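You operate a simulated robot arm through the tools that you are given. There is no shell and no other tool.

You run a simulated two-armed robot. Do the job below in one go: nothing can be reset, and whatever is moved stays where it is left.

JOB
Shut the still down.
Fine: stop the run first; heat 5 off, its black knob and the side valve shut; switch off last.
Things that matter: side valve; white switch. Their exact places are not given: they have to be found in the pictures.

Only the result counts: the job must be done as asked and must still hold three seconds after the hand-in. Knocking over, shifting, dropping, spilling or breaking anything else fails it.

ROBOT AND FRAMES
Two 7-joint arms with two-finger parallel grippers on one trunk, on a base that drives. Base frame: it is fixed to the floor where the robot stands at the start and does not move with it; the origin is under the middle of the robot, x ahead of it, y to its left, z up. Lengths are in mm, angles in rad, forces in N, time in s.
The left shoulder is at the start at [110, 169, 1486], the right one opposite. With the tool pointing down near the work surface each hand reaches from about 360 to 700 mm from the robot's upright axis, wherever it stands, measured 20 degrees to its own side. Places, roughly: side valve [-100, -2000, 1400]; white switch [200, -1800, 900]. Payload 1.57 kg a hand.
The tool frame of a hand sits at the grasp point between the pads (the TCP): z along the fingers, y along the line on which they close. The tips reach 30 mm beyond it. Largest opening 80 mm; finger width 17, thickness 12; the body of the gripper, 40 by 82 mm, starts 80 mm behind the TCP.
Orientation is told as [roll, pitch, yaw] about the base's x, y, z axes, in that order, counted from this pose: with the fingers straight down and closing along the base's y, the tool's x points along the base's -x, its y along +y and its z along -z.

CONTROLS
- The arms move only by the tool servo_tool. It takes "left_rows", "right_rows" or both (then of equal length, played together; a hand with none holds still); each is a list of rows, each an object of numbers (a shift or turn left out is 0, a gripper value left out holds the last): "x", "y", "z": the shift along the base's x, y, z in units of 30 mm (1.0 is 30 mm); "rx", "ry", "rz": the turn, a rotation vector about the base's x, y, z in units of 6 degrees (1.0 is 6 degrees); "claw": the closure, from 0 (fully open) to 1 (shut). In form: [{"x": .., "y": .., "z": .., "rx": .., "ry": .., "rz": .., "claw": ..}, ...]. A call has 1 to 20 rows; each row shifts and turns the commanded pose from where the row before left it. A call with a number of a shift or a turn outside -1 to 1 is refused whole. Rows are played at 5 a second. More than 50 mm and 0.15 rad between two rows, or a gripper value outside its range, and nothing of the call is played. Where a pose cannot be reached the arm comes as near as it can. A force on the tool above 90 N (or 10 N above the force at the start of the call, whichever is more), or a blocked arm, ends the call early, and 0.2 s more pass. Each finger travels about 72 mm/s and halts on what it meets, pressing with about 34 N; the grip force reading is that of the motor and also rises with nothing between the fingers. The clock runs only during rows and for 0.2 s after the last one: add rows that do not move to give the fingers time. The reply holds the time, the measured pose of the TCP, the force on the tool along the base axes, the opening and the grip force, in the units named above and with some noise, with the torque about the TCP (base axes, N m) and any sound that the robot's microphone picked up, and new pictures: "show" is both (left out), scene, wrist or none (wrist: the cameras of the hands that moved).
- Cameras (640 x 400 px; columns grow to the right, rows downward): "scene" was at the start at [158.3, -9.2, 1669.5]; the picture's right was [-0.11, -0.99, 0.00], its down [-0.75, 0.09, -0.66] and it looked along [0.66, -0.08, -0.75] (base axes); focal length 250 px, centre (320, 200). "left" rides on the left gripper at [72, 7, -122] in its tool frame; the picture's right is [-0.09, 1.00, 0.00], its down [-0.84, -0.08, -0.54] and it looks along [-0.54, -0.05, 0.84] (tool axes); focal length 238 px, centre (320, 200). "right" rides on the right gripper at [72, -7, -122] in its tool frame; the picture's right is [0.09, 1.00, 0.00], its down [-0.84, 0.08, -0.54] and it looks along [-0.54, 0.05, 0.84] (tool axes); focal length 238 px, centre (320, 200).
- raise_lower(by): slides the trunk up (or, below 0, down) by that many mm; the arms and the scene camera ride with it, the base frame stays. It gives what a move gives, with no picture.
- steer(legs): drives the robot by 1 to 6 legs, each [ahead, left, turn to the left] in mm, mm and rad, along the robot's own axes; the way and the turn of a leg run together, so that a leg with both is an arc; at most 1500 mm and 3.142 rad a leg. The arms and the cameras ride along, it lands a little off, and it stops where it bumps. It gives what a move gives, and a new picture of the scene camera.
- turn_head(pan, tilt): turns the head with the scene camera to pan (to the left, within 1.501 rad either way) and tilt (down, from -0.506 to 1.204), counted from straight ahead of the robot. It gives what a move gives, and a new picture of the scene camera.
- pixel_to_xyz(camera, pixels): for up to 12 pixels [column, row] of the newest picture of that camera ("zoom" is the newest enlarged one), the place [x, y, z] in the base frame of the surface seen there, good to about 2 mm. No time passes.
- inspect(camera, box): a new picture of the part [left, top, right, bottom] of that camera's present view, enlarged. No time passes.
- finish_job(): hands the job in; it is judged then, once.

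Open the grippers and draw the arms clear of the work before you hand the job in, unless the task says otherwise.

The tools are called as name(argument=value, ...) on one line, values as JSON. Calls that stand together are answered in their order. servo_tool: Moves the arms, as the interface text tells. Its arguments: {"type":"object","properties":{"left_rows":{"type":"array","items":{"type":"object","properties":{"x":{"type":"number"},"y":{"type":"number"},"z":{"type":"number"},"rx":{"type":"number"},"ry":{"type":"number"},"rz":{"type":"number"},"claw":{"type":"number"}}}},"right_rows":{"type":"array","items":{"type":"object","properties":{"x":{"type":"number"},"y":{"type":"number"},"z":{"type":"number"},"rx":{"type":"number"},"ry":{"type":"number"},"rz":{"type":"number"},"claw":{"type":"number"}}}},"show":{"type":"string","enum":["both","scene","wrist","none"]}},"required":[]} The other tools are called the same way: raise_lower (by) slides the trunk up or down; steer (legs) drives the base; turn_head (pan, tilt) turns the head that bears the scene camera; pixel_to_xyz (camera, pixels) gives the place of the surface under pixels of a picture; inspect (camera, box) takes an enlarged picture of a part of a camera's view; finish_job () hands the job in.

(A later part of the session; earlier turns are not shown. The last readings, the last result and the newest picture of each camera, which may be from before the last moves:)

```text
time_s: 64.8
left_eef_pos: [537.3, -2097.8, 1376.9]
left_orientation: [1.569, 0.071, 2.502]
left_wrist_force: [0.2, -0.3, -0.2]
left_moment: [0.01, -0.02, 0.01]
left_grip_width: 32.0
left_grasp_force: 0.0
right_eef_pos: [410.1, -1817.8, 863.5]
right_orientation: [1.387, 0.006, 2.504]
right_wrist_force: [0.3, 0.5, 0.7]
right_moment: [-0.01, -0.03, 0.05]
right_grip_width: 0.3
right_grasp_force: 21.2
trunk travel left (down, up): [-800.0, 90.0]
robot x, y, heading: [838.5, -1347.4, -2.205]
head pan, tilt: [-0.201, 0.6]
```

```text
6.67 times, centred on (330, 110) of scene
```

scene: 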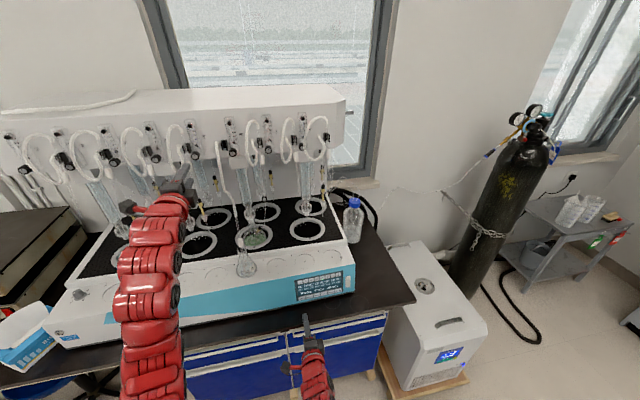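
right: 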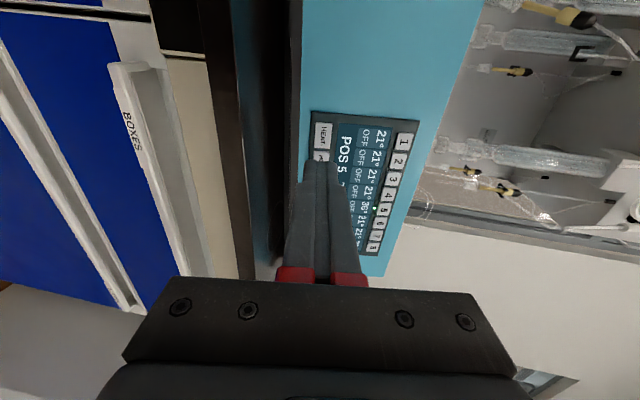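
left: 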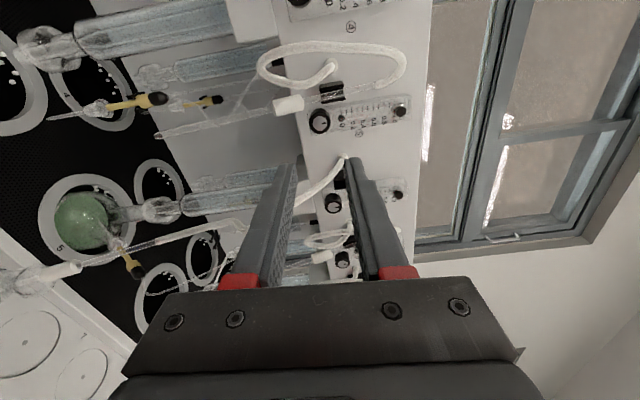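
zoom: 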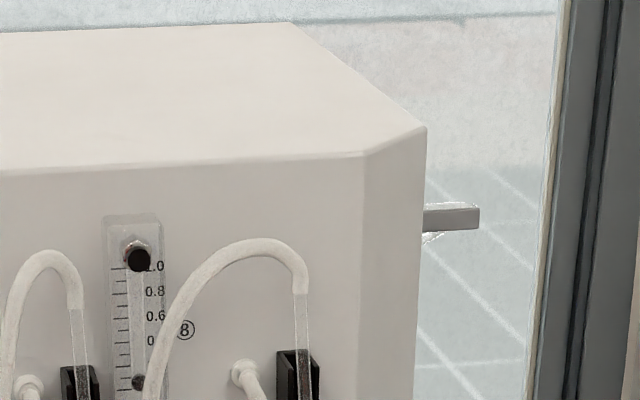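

Knob 5 is shut like knob 6. Now I draw the left hand back and down out of the way (reverse of its way in) before driving to the side valve.

servo_tool(left_rows=[{"x": 0.418, "y": -0.028, "z": -0.458, "rx": 0.803, "ry": -0.596}, {"x": 0.418, "y": -0.028, "z": -0.458, "rx": 0.803, "ry": -0.596}, {"x": 0.418, "y": -0.028, "z": -0.458, "rx": 0.803, "ry": -0.596}, {"x": 0.418, "y": -0.028, "z": -0.458, "rx": 0.803, "ry": -0.596}, {"x": 0.418, "y": -0.028, "z": -0.458, "rx": 0.803, "ry": -0.596}, {"x": 0.418, "y": -0.028, "z": -0.458, "rx": 0.803, "ry": -0.596}, {"x": 0.418, "y": -0.028, "z": -0.458, "rx": 0.803, "ry": -0.596}, {"x": 0.418, "y": -0.028, "z": -0.458, "rx": 0.803, "ry": -0.596}, {"x": 0.662, "y": 0.258, "z": -0.8, "rx": 0.803, "ry": -0.596}, {"x": 0.662, "y": 0.258, "z": -0.8, "rx": 0.803, "ry": -0.596}, {"x": 0.662, "y": 0.258, "z": -0.8, "rx": 0.803, "ry": -0.596}, {"x": 0.662, "y": 0.258, "z": -0.8, "rx": 0.803, "ry": -0.596}, {"x": 0.662, "y": 0.258, "z": -0.8, "rx": 0.803, "ry": -0.596}, {"x": 0.662, "y": 0.258, "z": -0.8, "rx": 0.803, "ry": -0.596}, {"x": 0.662, "y": 0.258, "z": -0.8, "rx": 0.803, "ry": -0.596}], show="both")

```text
time_s: 68.0
left_eef_pos: [772.3, -2064.9, 1090.2]
left_orientation: [-0.001, 0.0, 2.43]
left_wrist_force: [0.5, 0.0, -0.8]
left_moment: [0.02, 0.05, 0.0]
left_grip_width: 32.0
left_grasp_force: 0.0
left hand out of reach, approached as far as the arm can: row 11, 12
right_eef_pos: [410.6, -1819.1, 862.6]
right_orientation: [1.389, 0.003, 2.503]
right_wrist_force: [0.1, -0.5, -0.1]
right_moment: [0.01, 0.01, -0.01]
right_grip_width: 0.0
right_grasp_force: 21.5
trunk travel left (down, up): [-800.0, 90.0]
robot x, y, heading: [839.9, -1350.7, -2.21]
head pan, tilt: [-0.201, 0.6]
```

scene: 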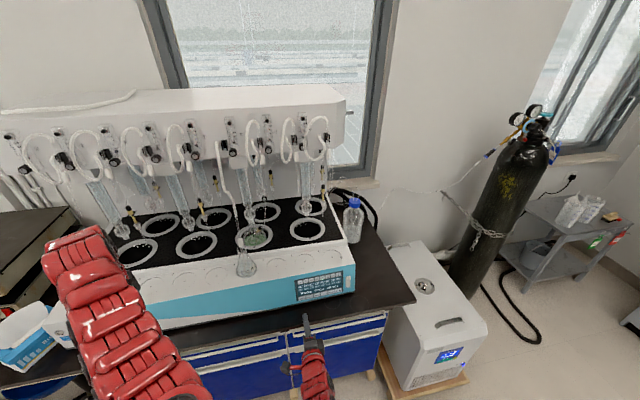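
left: 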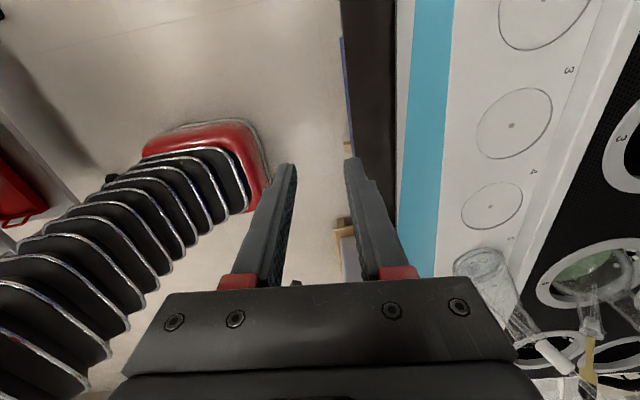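

The left hand is clear in front of the bench. I back up 60 mm and drive about 280 mm to the right, to see the side valve and to stand before it.

steer(legs=[[-60, 0, 0], [0, -280, 0]])

turn_head(pan=-0.05, tilt=0.35)

```text
time_s: 70.6
left_eef_pos: [588.5, -1850.7, 1089.9]
left_orientation: [0.0, -0.001, 2.437]
left_wrist_force: [0.8, -0.1, 0.0]
left_moment: [0.03, -0.01, 0.0]
left_grip_width: 31.8
left_grasp_force: 0.0
right_eef_pos: [224.2, -1607.0, 863.0]
right_orientation: [1.387, 0.004, 2.506]
right_wrist_force: [0.4, -0.8, 0.0]
right_moment: [0.0, -0.01, -0.01]
right_grip_width: 0.1
right_grasp_force: 21.4
trunk travel left (down, up): [-800.0, 90.0]
robot x, y, heading: [650.2, -1135.1, -2.209]
head pan, tilt: [-0.201, 0.6]
```

scene: 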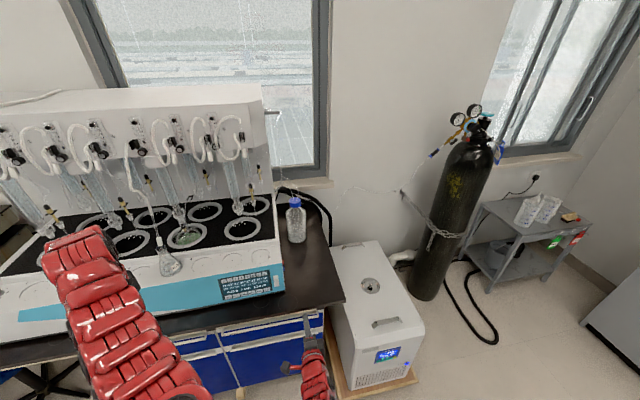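

```text
time_s: 71.3
left_eef_pos: [587.4, -1849.6, 1090.9]
left_orientation: [-0.001, -0.001, 2.435]
left_wrist_force: [-0.5, -0.5, 0.4]
left_moment: [0.03, 0.01, 0.02]
left_grip_width: 31.7
left_grasp_force: 0.1
right_eef_pos: [225.0, -1604.7, 862.7]
right_orientation: [1.388, 0.006, 2.507]
right_wrist_force: [-0.6, 1.0, 0.3]
right_moment: [-0.02, -0.02, 0.03]
right_grip_width: 0.0
right_grasp_force: 21.1
trunk travel left (down, up): [-800.0, 90.0]
robot x, y, heading: [653.5, -1135.8, -2.207]
head pan, tilt: [-0.051, 0.351]
```

scene: 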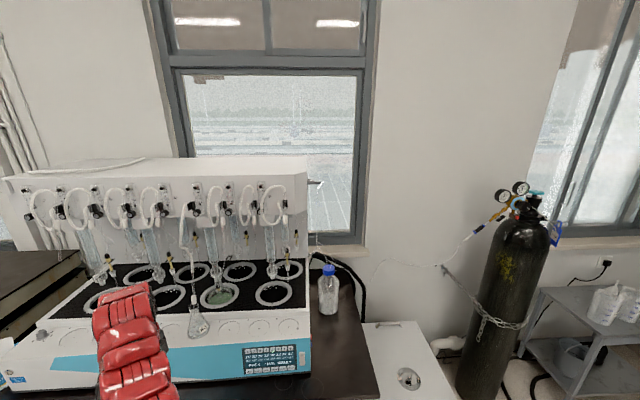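

I zoom onto the side valve at about (315,182).

inspect(camera="scene", box=[295, 165, 345, 205])

inspect(camera="scene", box=[290, 160, 370, 280])

```text
10.00 times, centred on (320, 185) of scene
```

zoom: 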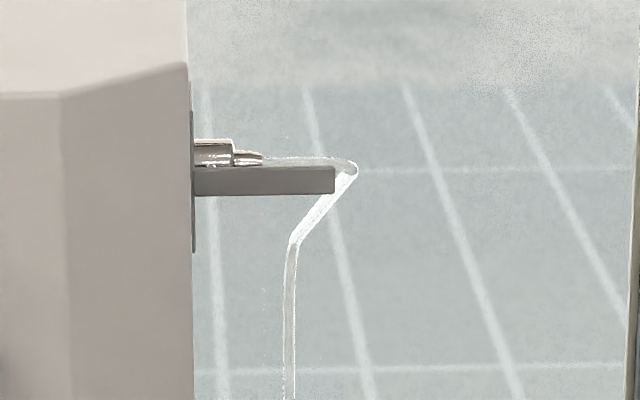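

```text
3.33 times, centred on (330, 220) of scene
```

zoom: 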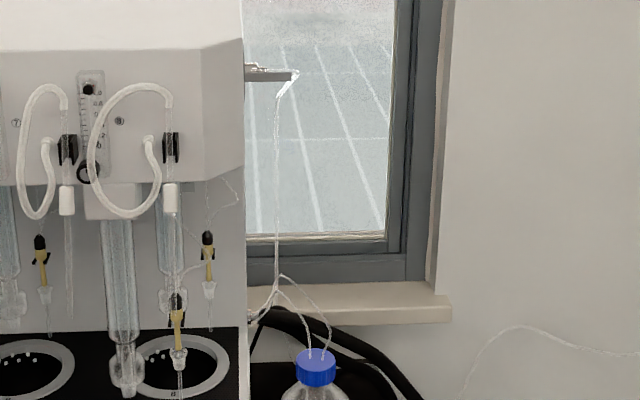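

The grey lever bar sticks out to the right below/in front of the silver nozzle with the clear hose going down to the bottle. I zoom again and measure the lever, nozzle and hose points.

inspect(camera="scene", box=[308, 172, 334, 192])

pixel_to_xyz(camera="zoom", pixels=[[100, 180], [200, 180], [300, 180], [370, 180], [130, 120], [200, 120], [120, 230], [60, 150], [360, 195], [395, 150], [100, 150], [300, 150]])

```text
16.00 times, centred on (321, 182) of scene
```

zoom: 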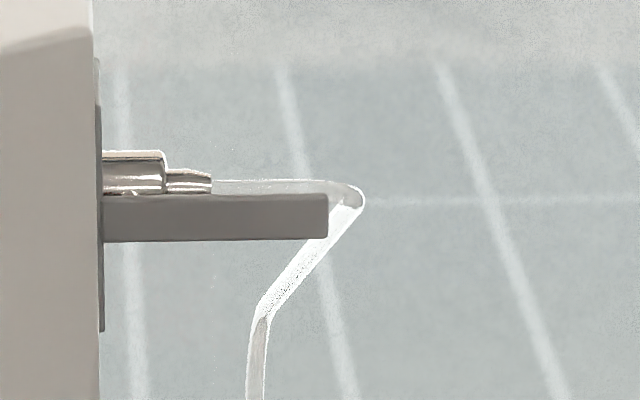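

```text
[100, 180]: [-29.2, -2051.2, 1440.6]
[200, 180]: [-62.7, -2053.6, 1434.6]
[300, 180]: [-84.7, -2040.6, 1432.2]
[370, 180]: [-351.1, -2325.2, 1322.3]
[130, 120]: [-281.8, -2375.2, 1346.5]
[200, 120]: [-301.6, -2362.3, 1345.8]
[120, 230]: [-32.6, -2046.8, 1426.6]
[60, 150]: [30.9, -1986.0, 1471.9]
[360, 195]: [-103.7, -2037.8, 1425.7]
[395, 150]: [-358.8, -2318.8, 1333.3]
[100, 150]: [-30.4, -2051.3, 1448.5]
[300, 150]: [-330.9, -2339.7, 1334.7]
```

The lever (front face n≈-1669, z≈1424-1435, sticking out from the plate at t≈1190 to about 1133) lies just in front of the nozzle. I raise the right hand to about z 1300 while moving it forward at the right of the still, levelling it, and shift the left hand a bit further left.

servo_tool(left_rows=[{"x": 0.143, "y": -0.105}, {"x": 0.143, "y": -0.105}, {"x": 0.143, "y": -0.105}, {"x": 0.143, "y": -0.105}, {"x": 0.143, "y": -0.105}, {"x": 0.143, "y": -0.105}, {"x": 0.143, "y": -0.105}, {"x": 0.143, "y": -0.105}, {"x": 0.143, "y": -0.105}, {"x": 0.143, "y": -0.105}, {"x": 0.143, "y": -0.105}, {"x": 0.143, "y": -0.105}, {"x": 0.143, "y": -0.105}, {"x": 0.143, "y": -0.105}, {"x": 0.143, "y": -0.105}], right_rows=[{"x": -0.316, "y": -0.43, "z": 0.97, "rx": -0.094, "ry": 0.07}, {"x": -0.316, "y": -0.43, "z": 0.97, "rx": -0.094, "ry": 0.07}, {"x": -0.316, "y": -0.43, "z": 0.97, "rx": -0.094, "ry": 0.07}, {"x": -0.316, "y": -0.43, "z": 0.97, "rx": -0.094, "ry": 0.07}, {"x": -0.316, "y": -0.43, "z": 0.97, "rx": -0.094, "ry": 0.07}, {"x": -0.316, "y": -0.43, "z": 0.97, "rx": -0.094, "ry": 0.07}, {"x": -0.316, "y": -0.43, "z": 0.97, "rx": -0.094, "ry": 0.07}, {"x": -0.316, "y": -0.43, "z": 0.97, "rx": -0.094, "ry": 0.07}, {"x": -0.316, "y": -0.43, "z": 0.97, "rx": -0.094, "ry": 0.07}, {"x": -0.316, "y": -0.43, "z": 0.97, "rx": -0.094, "ry": 0.07}, {"x": -0.316, "y": -0.43, "z": 0.97, "rx": -0.094, "ry": 0.07}, {"x": -0.316, "y": -0.43, "z": 0.97, "rx": -0.094, "ry": 0.07}, {"x": -0.316, "y": -0.43, "z": 0.97, "rx": -0.094, "ry": 0.07}, {"x": -0.316, "y": -0.43, "z": 0.97, "rx": -0.094, "ry": 0.07}, {"x": -0.316, "y": -0.43, "z": 0.97, "rx": -0.094, "ry": 0.07}], show="both")

```text
time_s: 74.5
left_eef_pos: [652.5, -1897.2, 1090.4]
left_orientation: [-0.001, -0.003, 2.436]
left_wrist_force: [-1.1, -1.1, -0.7]
left_moment: [0.01, -0.01, 0.03]
left_grip_width: 32.0
left_grasp_force: 0.0
right_eef_pos: [79.8, -1798.7, 1298.3]
right_orientation: [1.568, 0.004, 2.506]
right_wrist_force: [-0.7, 0.2, -1.2]
right_moment: [-0.05, -0.02, 0.02]
right_grip_width: 0.0
right_grasp_force: 21.2
trunk travel left (down, up): [-800.0, 90.0]
robot x, y, heading: [655.6, -1132.8, -2.204]
head pan, tilt: [-0.051, 0.351]
```

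scene: 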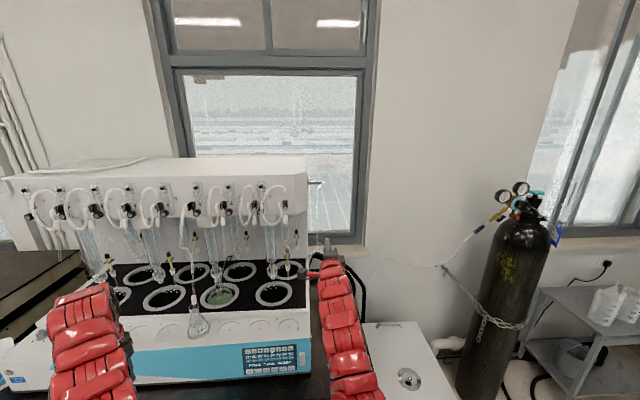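
right: 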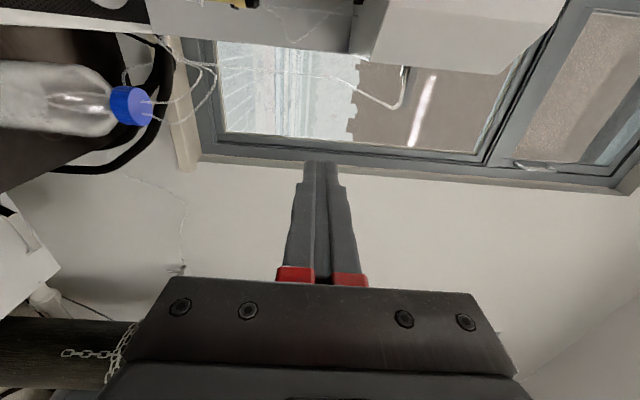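
left: 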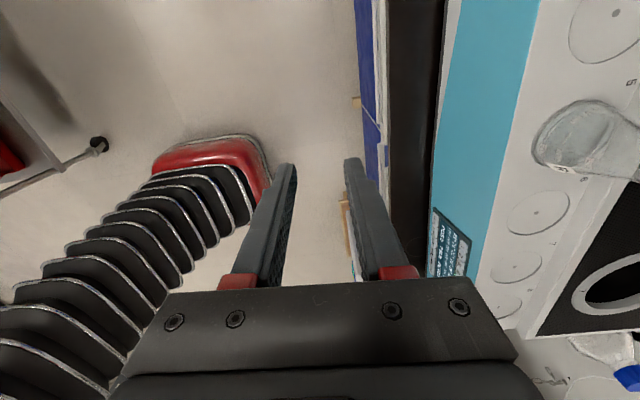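

The right hand is level at z 1298; the valve and its hose appear near (400,80) in the right camera. I zoom there.

inspect(camera="right", box=[350, 40, 450, 120])

```text
5.00 times, centred on (400, 80) of right
```

zoom: 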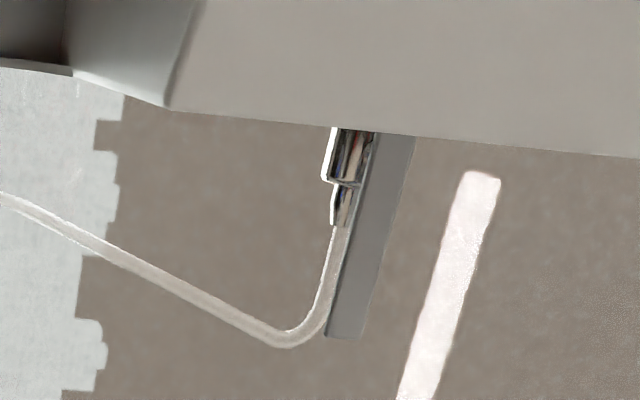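

The lever stands in front of the nozzle, so it must swing up or down about a fore-aft axis. Before driving closer I check the clearance of my base (red, at (200,160) in the left camera) to the bench.

pixel_to_xyz(camera="left", pixels=[[262, 200], [250, 150], [200, 145], [160, 160], [375, 200], [362, 60], [355, 270], [420, 60]])

pixel_to_xyz(camera="zoom", pixels=[[390, 150], [365, 250], [345, 325], [375, 170], [340, 335], [350, 150], [340, 215], [400, 140], [320, 330], [365, 340]])

```text
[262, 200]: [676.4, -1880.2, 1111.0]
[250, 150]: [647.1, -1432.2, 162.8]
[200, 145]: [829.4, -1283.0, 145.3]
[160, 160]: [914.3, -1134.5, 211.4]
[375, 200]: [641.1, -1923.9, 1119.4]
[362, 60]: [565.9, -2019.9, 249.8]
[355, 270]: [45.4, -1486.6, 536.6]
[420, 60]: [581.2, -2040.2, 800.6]
```

```text
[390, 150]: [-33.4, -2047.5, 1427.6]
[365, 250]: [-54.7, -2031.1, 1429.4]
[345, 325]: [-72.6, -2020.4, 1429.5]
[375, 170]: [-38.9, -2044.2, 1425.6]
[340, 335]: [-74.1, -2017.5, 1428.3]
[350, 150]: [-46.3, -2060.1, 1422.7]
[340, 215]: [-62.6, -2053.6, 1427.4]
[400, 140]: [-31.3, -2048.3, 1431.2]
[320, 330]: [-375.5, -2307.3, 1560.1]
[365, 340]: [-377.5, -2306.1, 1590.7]
```

The base front would still be some 300 mm from the cabinets after moving 170 mm ahead, and both hands stay clear. I drive 170 mm ahead.

steer(legs=[[170, 0, 0]])

```text
time_s: 76.0
left_eef_pos: [555.2, -2030.2, 1092.1]
left_orientation: [0.004, -0.002, 2.439]
left_wrist_force: [0.6, 0.7, 0.3]
left_moment: [-0.03, 0.0, 0.0]
left_grip_width: 32.0
left_grasp_force: 0.0
right_eef_pos: [-16.9, -1934.5, 1298.9]
right_orientation: [1.574, 0.002, 2.51]
right_wrist_force: [-0.1, 0.7, -0.3]
right_moment: [0.0, 0.02, 0.0]
right_grip_width: 0.1
right_grasp_force: 21.0
trunk travel left (down, up): [-800.0, 90.0]
robot x, y, heading: [554.5, -1266.3, -2.205]
head pan, tilt: [-0.051, 0.351]
```

scene: 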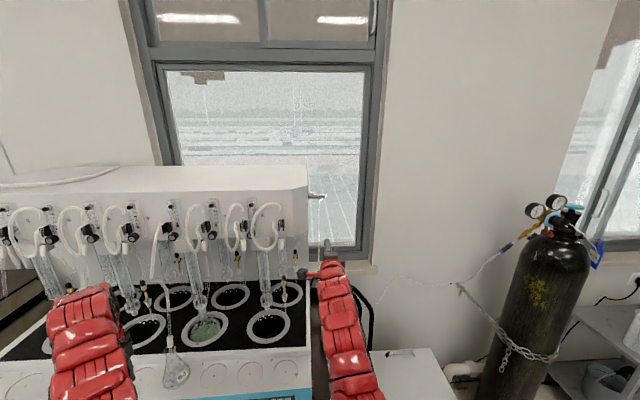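

The right hand is at t≈1132, 100 mm in front of and 130 mm below the lever. I raise it to z≈1457, so the closed tips can come in just above the lever.

servo_tool(right_rows=[{"x": 0.045, "y": -0.033, "z": 0.88}, {"x": 0.045, "y": -0.033, "z": 0.88}, {"x": 0.045, "y": -0.033, "z": 0.88}, {"x": 0.045, "y": -0.033, "z": 0.88}, {"x": 0.045, "y": -0.033, "z": 0.88}, {"x": 0.045, "y": -0.033, "z": 0.88}], show="both")

inspect(camera="right", box=[240, 40, 400, 200])

```text
time_s: 77.4
left_eef_pos: [554.6, -2031.2, 1090.6]
left_orientation: [0.0, -0.002, 2.438]
left_wrist_force: [-0.1, 0.4, -1.0]
left_moment: [-0.02, 0.02, -0.02]
left_grip_width: 31.7
left_grasp_force: 0.0
right_eef_pos: [-8.2, -1940.3, 1458.3]
right_orientation: [1.571, 0.003, 2.509]
right_wrist_force: [0.1, 0.6, 1.2]
right_moment: [0.03, 0.01, 0.04]
right_grip_width: 0.0
right_grasp_force: 21.3
trunk travel left (down, up): [-800.0, 90.0]
robot x, y, heading: [550.6, -1267.5, -2.203]
head pan, tilt: [-0.051, 0.351]
```

scene: 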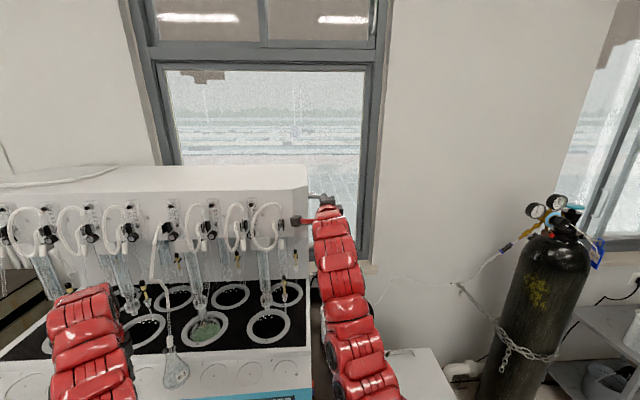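
right: 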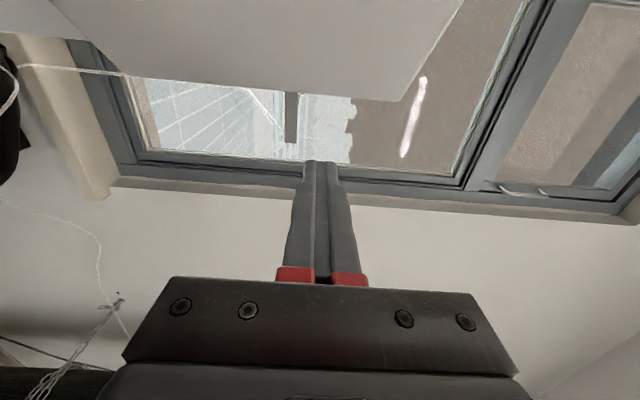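

```text
2.50 times, centred on (320, 120) of right
```

zoom: 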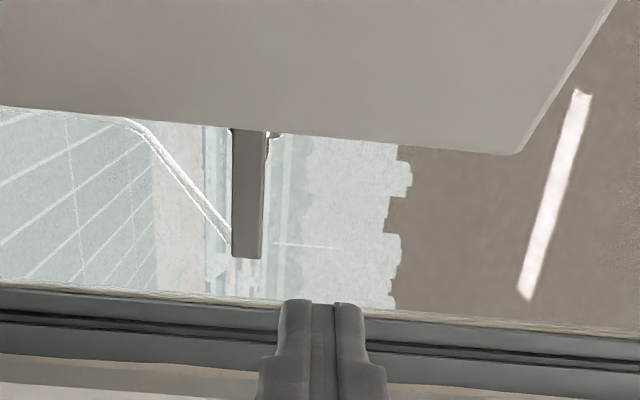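

The fingertips are above and in front of the lever (lever at x 230-268, tips at x 280-365 of the zoom; right is world-up). I advance 60 mm and look again.

servo_tool(right_rows=[{"x": -0.237, "y": -0.322}, {"x": -0.237, "y": -0.322}, {"x": -0.237, "y": -0.322}, {"x": -0.237, "y": -0.322}, {"x": -0.237, "y": -0.322}], show="both")

inspect(camera="right", box=[240, 60, 400, 220])

inspect(camera="scene", box=[280, 170, 360, 220])

```text
time_s: 78.6
left_eef_pos: [554.1, -2032.8, 1091.7]
left_orientation: [0.001, -0.002, 2.439]
left_wrist_force: [-0.9, 0.2, -0.9]
left_moment: [0.0, 0.02, -0.03]
left_grip_width: 31.8
left_grasp_force: 0.0
right_eef_pos: [-45.4, -1989.4, 1457.5]
right_orientation: [1.569, 0.002, 2.51]
right_wrist_force: [0.2, -0.6, 0.2]
right_moment: [0.0, 0.02, -0.02]
right_grip_width: 0.1
right_grasp_force: 21.6
trunk travel left (down, up): [-800.0, 90.0]
robot x, y, heading: [551.8, -1270.4, -2.21]
head pan, tilt: [-0.051, 0.351]
```

scene: 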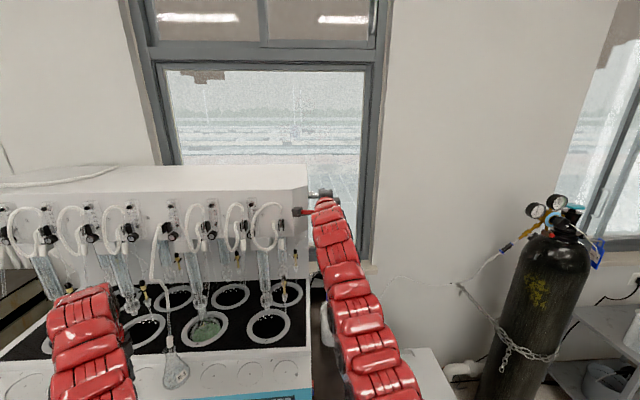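
right: 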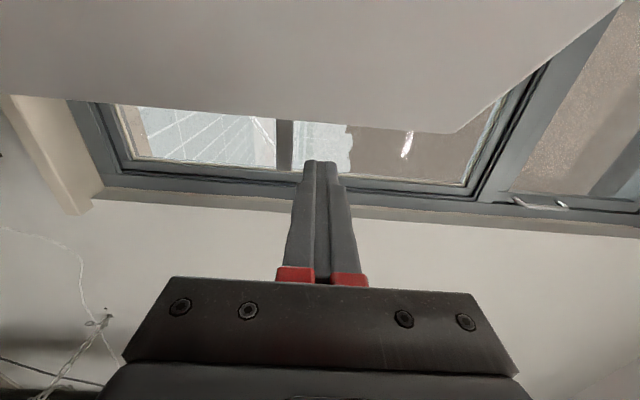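

```text
2.50 times, centred on (320, 140) of right
```

zoom: 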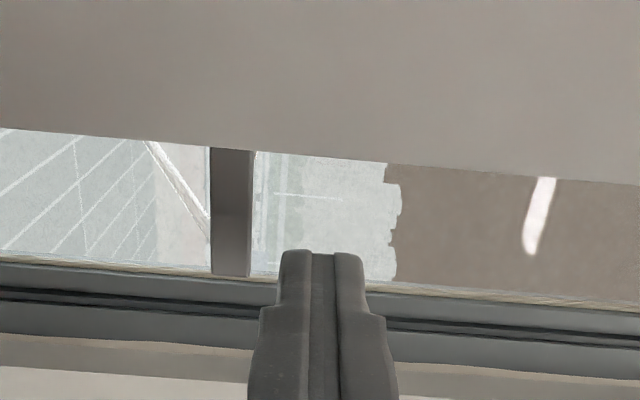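

```text
8.00 times, centred on (320, 195) of scene
```

zoom: 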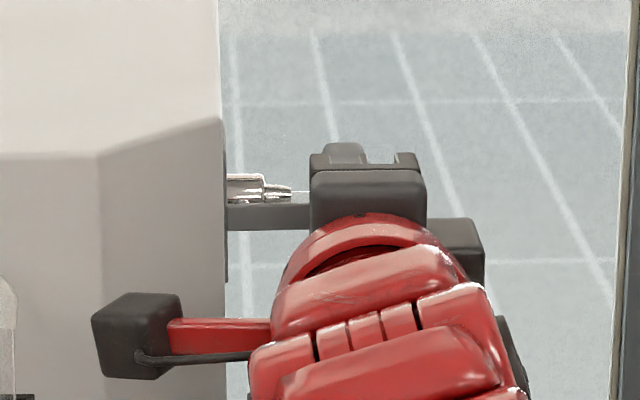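

The camera box of the right hand (at (135,335) in the scene zoom) comes near the head's chamfered corner, so I measure it before advancing the last 17 mm.

pixel_to_xyz(camera="zoom", pixels=[[105, 340], [150, 345], [120, 305], [175, 298], [150, 297], [100, 155], [215, 125], [150, 200], [365, 200], [330, 150]])

```text
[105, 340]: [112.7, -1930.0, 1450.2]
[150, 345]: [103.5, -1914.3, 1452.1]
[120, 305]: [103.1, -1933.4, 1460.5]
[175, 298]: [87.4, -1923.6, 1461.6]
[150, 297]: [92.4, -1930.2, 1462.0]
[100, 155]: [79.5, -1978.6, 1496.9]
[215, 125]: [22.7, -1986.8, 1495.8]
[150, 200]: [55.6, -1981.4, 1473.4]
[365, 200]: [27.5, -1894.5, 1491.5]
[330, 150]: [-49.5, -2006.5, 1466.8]
```

There are about 40 mm between the camera box and the head's face, enough for the last 17 mm. I advance so that the tips reach over the lever, then push down gently by 12 mm to see if it gives.

servo_tool(right_rows=[{"x": -0.168, "y": -0.228}, {"x": -0.168, "y": -0.228}, {}], show="wrist")

inspect(camera="right", box=[240, 60, 400, 220])

inspect(camera="scene", box=[280, 170, 360, 220])

```text
time_s: 79.4
left_eef_pos: [554.2, -2031.0, 1091.3]
left_orientation: [0.0, -0.002, 2.439]
left_wrist_force: [0.0, -0.4, 0.2]
left_moment: [-0.01, 0.02, 0.02]
left_grip_width: 32.0
left_grasp_force: 0.2
right_eef_pos: [-56.3, -2002.7, 1456.6]
right_orientation: [1.57, 0.003, 2.509]
right_wrist_force: [0.7, 0.4, 0.6]
right_moment: [0.02, -0.04, -0.01]
right_grip_width: 0.2
right_grasp_force: 21.7
trunk travel left (down, up): [-800.0, 90.0]
robot x, y, heading: [555.6, -1269.0, -2.205]
head pan, tilt: [-0.051, 0.351]
```

right: 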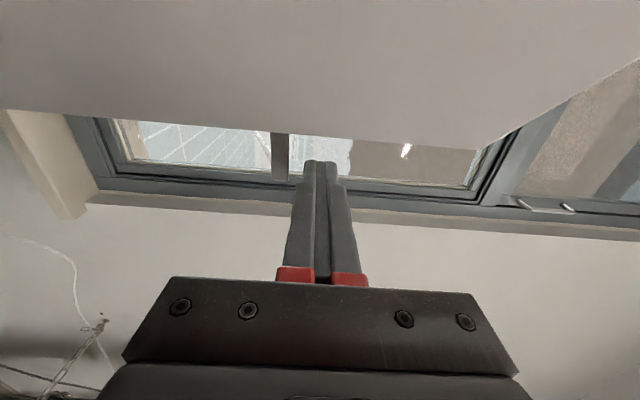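

```text
2.50 times, centred on (320, 140) of right
```

zoom: 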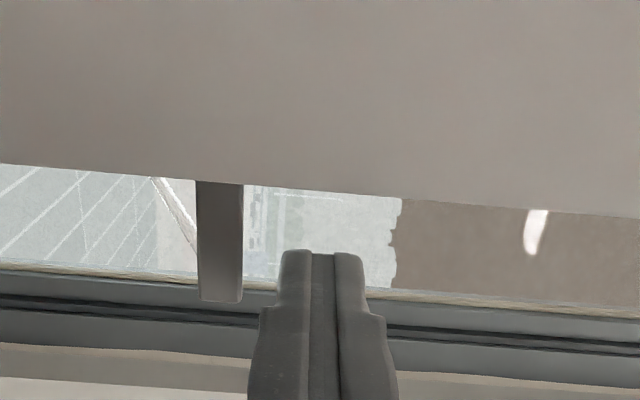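

```text
8.00 times, centred on (320, 195) of scene
```

zoom: 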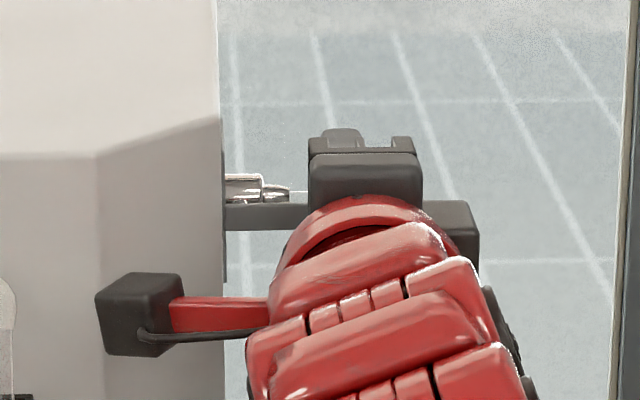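

The tips overlap the lever by about 7 mm in depth, with about 10 mm of gap above it. I lower in 3 mm steps, 18 mm in all, watching the force.

servo_tool(right_rows=[{"z": -0.1}, {"z": -0.1}, {"z": -0.1}, {"z": -0.1}, {"z": -0.1}, {"z": -0.1}], show="wrist")

inspect(camera="right", box=[240, 60, 400, 220])

```text
time_s: 80.8
left_eef_pos: [554.3, -2031.3, 1091.4]
left_orientation: [0.001, -0.002, 2.439]
left_wrist_force: [-0.7, -0.3, 0.0]
left_moment: [0.01, 0.03, -0.01]
left_grip_width: 32.0
left_grasp_force: 0.0
right_eef_pos: [-57.1, -2002.1, 1438.7]
right_orientation: [1.57, 0.005, 2.51]
right_wrist_force: [-0.5, 0.5, 0.3]
right_moment: [-0.02, 0.0, -0.02]
right_grip_width: 0.1
right_grasp_force: 21.4
trunk travel left (down, up): [-800.0, 90.0]
robot x, y, heading: [552.6, -1264.5, -2.206]
head pan, tilt: [-0.051, 0.351]
```

right: 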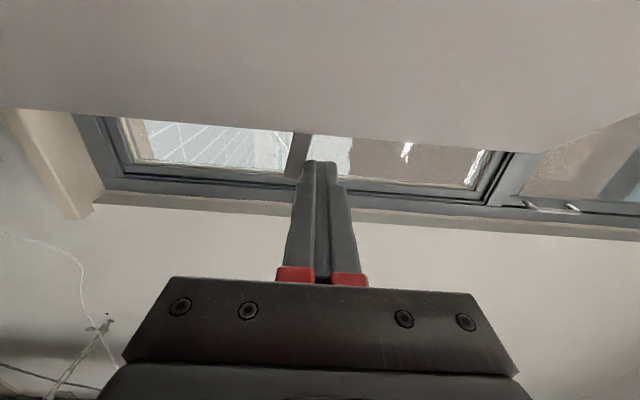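

```text
2.50 times, centred on (320, 140) of right
```

zoom: 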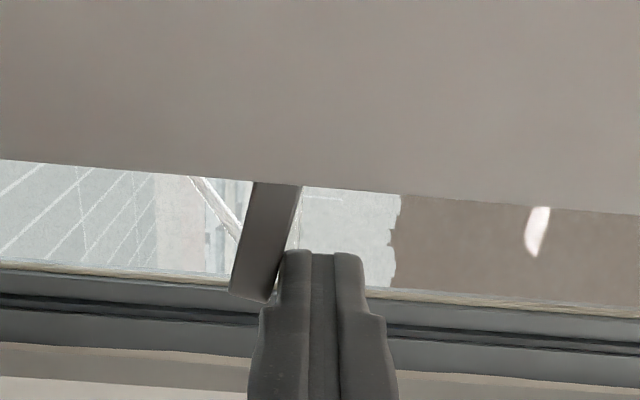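

The lever tilts downward with hardly any force, so down is its free direction. I continue along the arc (down and toward the head).

servo_tool(right_rows=[{"x": 0.027, "y": -0.02, "z": -0.167}, {"x": 0.054, "y": -0.039, "z": -0.167}, {"x": 0.054, "y": -0.039, "z": -0.133}, {"x": 0.067, "y": -0.049, "z": -0.133}, {"x": 0.081, "y": -0.059, "z": -0.117}, {"x": 0.094, "y": -0.069, "z": -0.107}], show="both")

inspect(camera="right", box=[240, 60, 400, 220])

inspect(camera="scene", box=[280, 170, 360, 220])

```text
time_s: 82.2
left_eef_pos: [553.6, -2032.5, 1090.3]
left_orientation: [0.002, -0.001, 2.439]
left_wrist_force: [0.3, -0.4, -0.2]
left_moment: [0.01, -0.01, -0.01]
left_grip_width: 32.0
left_grasp_force: 0.0
right_eef_pos: [-43.3, -2011.7, 1413.8]
right_orientation: [1.571, 0.001, 2.51]
right_wrist_force: [-0.2, -0.5, 0.0]
right_moment: [-0.01, 0.01, 0.01]
right_grip_width: 0.1
right_grasp_force: 21.9
trunk travel left (down, up): [-800.0, 90.0]
robot x, y, heading: [554.8, -1270.0, -2.206]
head pan, tilt: [-0.051, 0.351]
```

scene: 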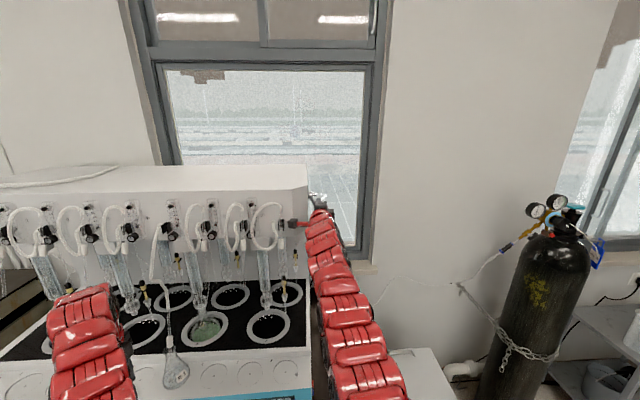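
right: 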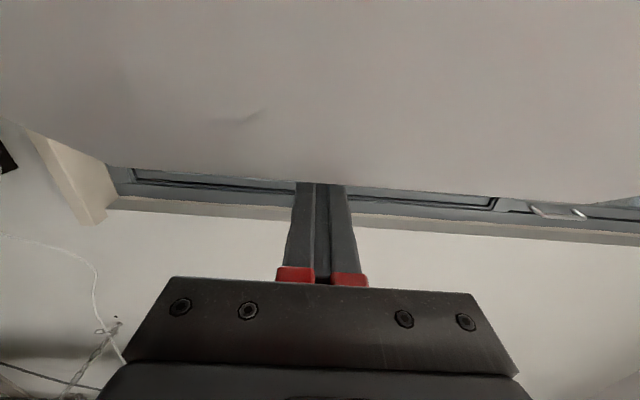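

```text
2.50 times, centred on (320, 140) of right
```

zoom: 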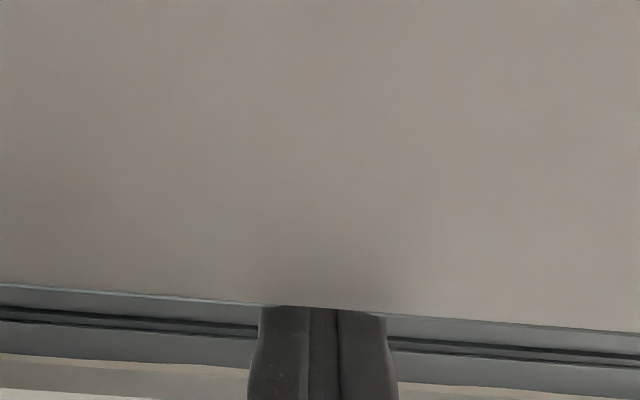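

```text
8.00 times, centred on (320, 195) of scene
```

zoom: 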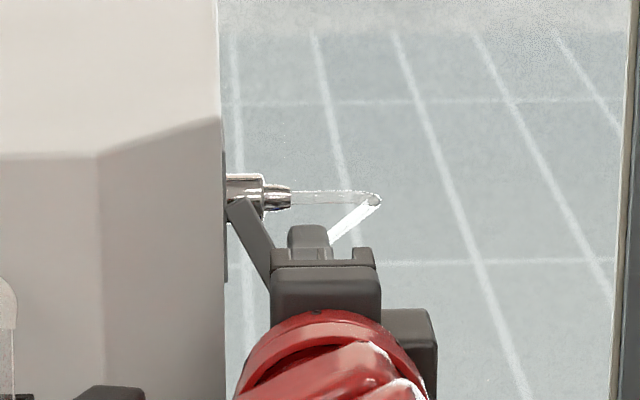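

The lever now stands about 60° down. The hand's camera box comes near unit 8's clip and hose in the view, so I measure the gap before the last part of the arc.

inspect(camera="scene", box=[240, 185, 340, 255])

```text
5.71 times, centred on (290, 220) of scene
```

zoom: 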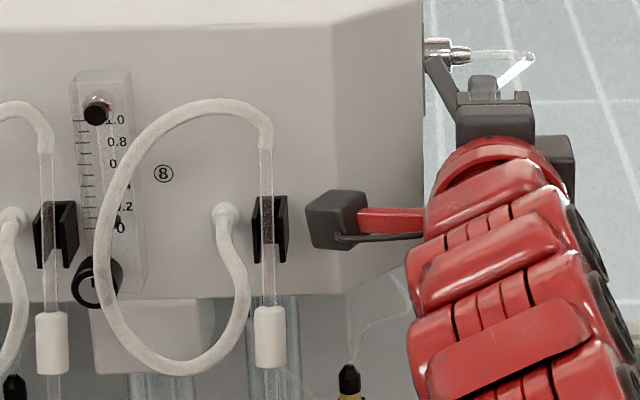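

pixel_to_xyz(camera="zoom", pixels=[[312, 230], [330, 195], [360, 195], [285, 235], [270, 260], [275, 330], [440, 75], [458, 100], [475, 120], [490, 80]])

```text
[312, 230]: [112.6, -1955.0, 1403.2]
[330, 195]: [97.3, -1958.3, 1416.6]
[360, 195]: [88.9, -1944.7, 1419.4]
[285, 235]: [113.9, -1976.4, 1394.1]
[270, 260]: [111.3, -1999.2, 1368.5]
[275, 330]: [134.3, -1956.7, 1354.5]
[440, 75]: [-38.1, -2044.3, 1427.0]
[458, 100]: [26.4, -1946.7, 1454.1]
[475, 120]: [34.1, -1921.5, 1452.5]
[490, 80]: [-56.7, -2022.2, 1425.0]
```

The camera box (left edge t≈1249) would come within a few mm of tube 8 (t≈1267) if I went on left. So I step 12 mm right off the lever and roll the hand back a quarter turn, bringing the camera box below the hand.

servo_tool(right_rows=[{"x": -0.322, "y": 0.237}, {"rx": 0.598, "ry": 0.802}, {"rx": 0.598, "ry": 0.802}, {"rx": 0.598, "ry": 0.802}, {"rx": 0.598, "ry": 0.802}, {"rx": 0.598, "ry": 0.802}, {"rx": 0.598, "ry": 0.802}, {"rx": 0.598, "ry": 0.802}, {"rx": 0.598, "ry": 0.802}, {"rx": 0.598, "ry": 0.802}, {"rx": 0.598, "ry": 0.802}, {"rx": 0.598, "ry": 0.802}, {"rx": 0.598, "ry": 0.802}, {"rx": 0.598, "ry": 0.802}, {"rx": 0.598, "ry": 0.802}, {"rx": 0.598, "ry": 0.802}], show="both")

inspect(camera="scene", box=[270, 165, 370, 235])

```text
time_s: 85.6
left_eef_pos: [554.9, -2032.5, 1090.8]
left_orientation: [0.0, -0.002, 2.437]
left_wrist_force: [-1.0, 0.0, -0.1]
left_moment: [-0.02, -0.02, 0.03]
left_grip_width: 31.8
left_grasp_force: 0.1
right_eef_pos: [-55.6, -2005.1, 1414.6]
right_orientation: [0.111, -1.562, -2.323]
right_wrist_force: [-0.1, -0.4, 0.0]
right_moment: [0.01, 0.01, 0.03]
right_grip_width: 0.0
right_grasp_force: 20.9
trunk travel left (down, up): [-800.0, 90.0]
robot x, y, heading: [554.2, -1270.9, -2.204]
head pan, tilt: [-0.051, 0.351]
```

scene: 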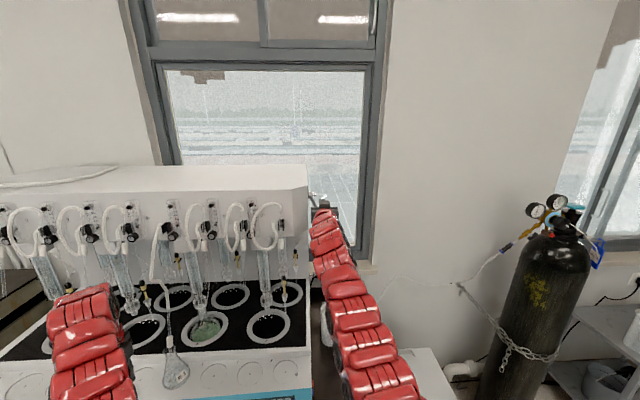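
right: 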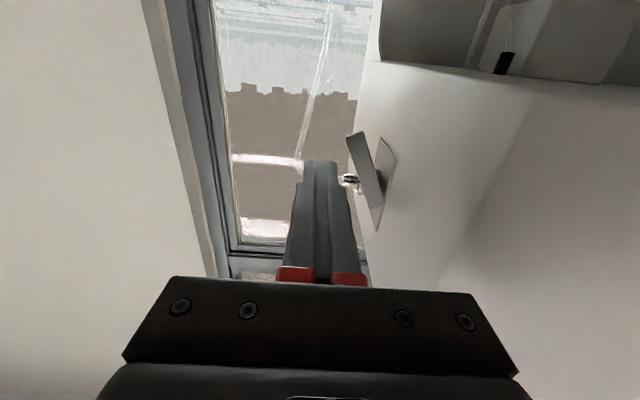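

```text
5.71 times, centred on (320, 200) of scene
```

zoom: 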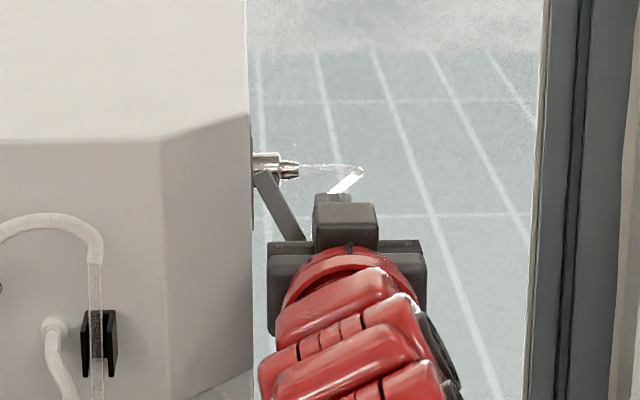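

With the camera below, the gripper's wide side would come within about 5 mm of the chamfer. I roll another quarter turn so that the gripper is narrow across and the camera box is on the right, away from the head.

servo_tool(right_rows=[{"rx": 0.598, "ry": 0.802}, {"rx": 0.598, "ry": 0.802}, {"rx": 0.598, "ry": 0.802}, {"rx": 0.598, "ry": 0.802}, {"rx": 0.598, "ry": 0.802}, {"rx": 0.598, "ry": 0.802}, {"rx": 0.598, "ry": 0.802}, {"rx": 0.598, "ry": 0.802}, {"rx": 0.598, "ry": 0.802}, {"rx": 0.598, "ry": 0.802}, {"rx": 0.598, "ry": 0.802}, {"rx": 0.598, "ry": 0.802}, {"rx": 0.598, "ry": 0.802}, {"rx": 0.598, "ry": 0.802}, {"rx": 0.598, "ry": 0.802}], show="both")

inspect(camera="right", box=[220, 60, 420, 220])

inspect(camera="scene", box=[270, 165, 370, 235])

```text
time_s: 88.8
left_eef_pos: [554.2, -2030.8, 1091.0]
left_orientation: [-0.001, -0.002, 2.436]
left_wrist_force: [-0.6, 0.0, -0.3]
left_moment: [-0.01, 0.06, 0.0]
left_grip_width: 31.9
left_grasp_force: 0.0
right_eef_pos: [-56.3, -2002.8, 1414.5]
right_orientation: [-1.57, -0.001, -0.651]
right_wrist_force: [-0.3, 0.2, -1.0]
right_moment: [0.03, -0.01, -0.01]
right_grip_width: 0.0
right_grasp_force: 21.9
trunk travel left (down, up): [-800.0, 90.0]
robot x, y, heading: [551.5, -1266.7, -2.21]
head pan, tilt: [-0.051, 0.351]
```

scene: 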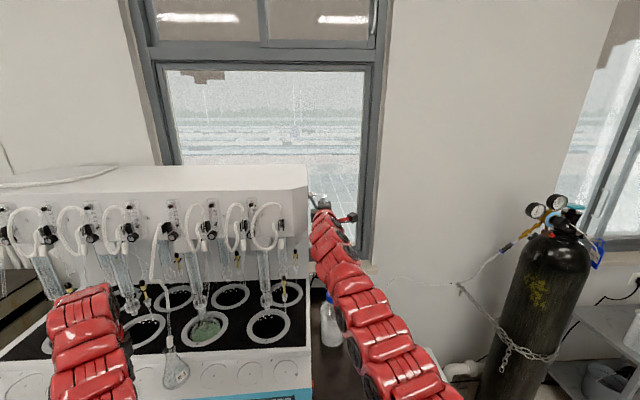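
right: 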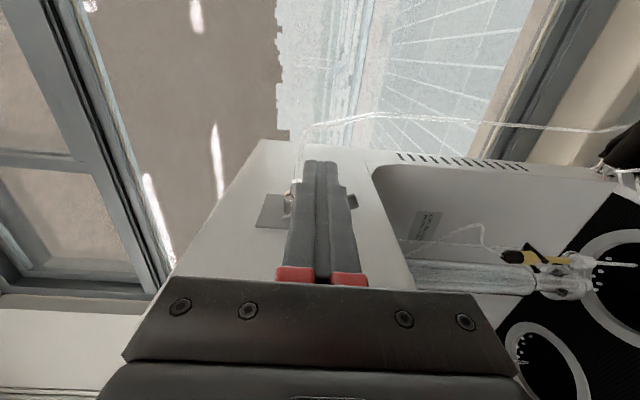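

```text
2.50 times, centred on (320, 140) of right
```

zoom: 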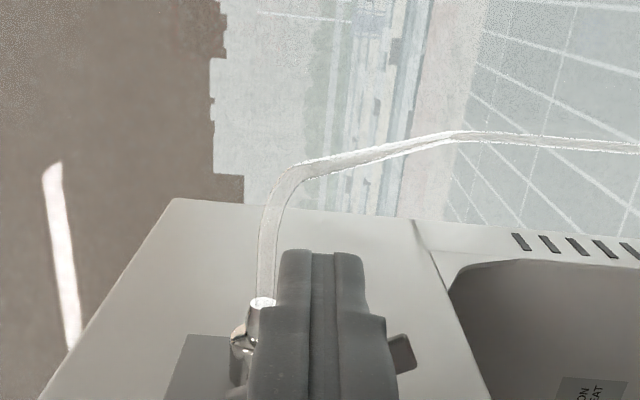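

```text
5.71 times, centred on (320, 200) of scene
```

zoom: 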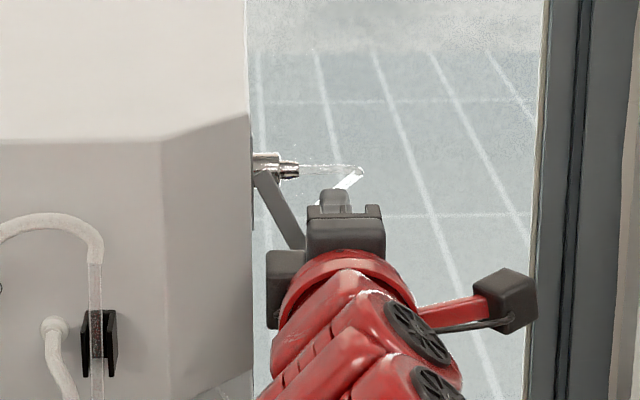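

The camera is on the right now; a dark block of the wrist shows at (285,285) on the left side. I measure it, the tips and the lever.

pixel_to_xyz(camera="zoom", pixels=[[272, 290], [280, 257], [300, 256], [320, 230], [345, 230], [335, 195], [262, 180], [275, 205], [290, 235], [165, 145], [247, 120], [260, 330]])

```text
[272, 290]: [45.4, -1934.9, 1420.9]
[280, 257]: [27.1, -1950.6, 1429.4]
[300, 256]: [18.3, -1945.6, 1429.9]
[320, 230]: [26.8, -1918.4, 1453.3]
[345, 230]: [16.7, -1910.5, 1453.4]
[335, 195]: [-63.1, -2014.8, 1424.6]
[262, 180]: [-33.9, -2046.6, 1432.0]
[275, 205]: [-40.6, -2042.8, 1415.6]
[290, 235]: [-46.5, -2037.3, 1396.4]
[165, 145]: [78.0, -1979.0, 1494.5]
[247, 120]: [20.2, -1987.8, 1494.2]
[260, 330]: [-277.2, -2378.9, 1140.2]
```

The wrist block would keep about 10 mm from the chamfer; to gain more room I yaw the hand 10° so that the wrist swings right and the tips left, lower it 14 mm for leverage, then push left in small steps.

servo_tool(right_rows=[{"z": -0.233, "rz": 0.83}, {"z": -0.233, "rz": 0.83}, {"x": 0.107, "y": -0.079}, {"x": 0.107, "y": -0.079}, {"x": 0.107, "y": -0.079}], show="wrist")

inspect(camera="scene", box=[270, 165, 370, 235])

inspect(camera="right", box=[220, 80, 420, 240])

```text
time_s: 90.0
left_eef_pos: [556.1, -2032.0, 1091.2]
left_orientation: [0.0, 0.0, 2.439]
left_wrist_force: [0.0, 0.4, 0.1]
left_moment: [-0.02, 0.02, -0.01]
left_grip_width: 32.1
left_grasp_force: 0.1
right_eef_pos: [-45.1, -2012.8, 1400.8]
right_orientation: [-1.571, -0.002, -0.475]
right_wrist_force: [-0.5, 0.6, -0.5]
right_moment: [0.0, 0.02, -0.04]
right_grip_width: 0.1
right_grasp_force: 21.0
trunk travel left (down, up): [-800.0, 90.0]
robot x, y, heading: [552.1, -1268.4, -2.206]
head pan, tilt: [-0.051, 0.351]
```

right: 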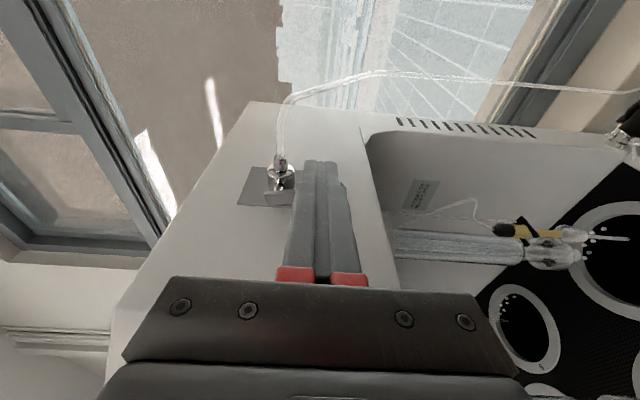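

```text
5.71 times, centred on (320, 200) of scene
```

zoom: 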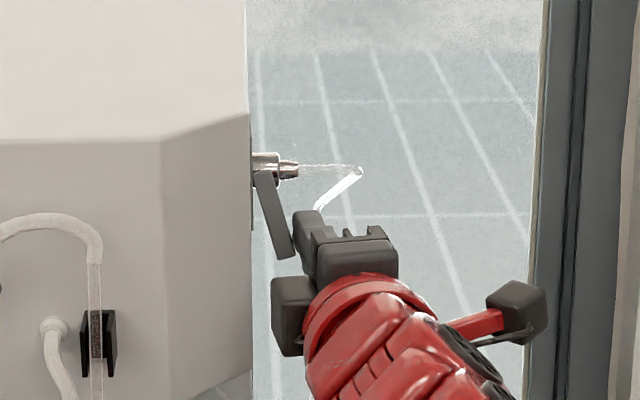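

```text
2.50 times, centred on (320, 160) of right
```

zoom: 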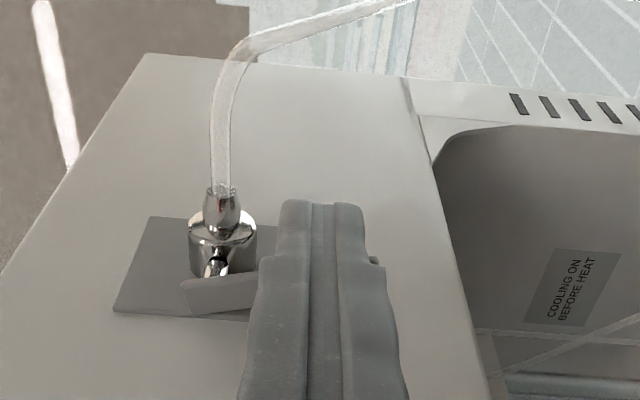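

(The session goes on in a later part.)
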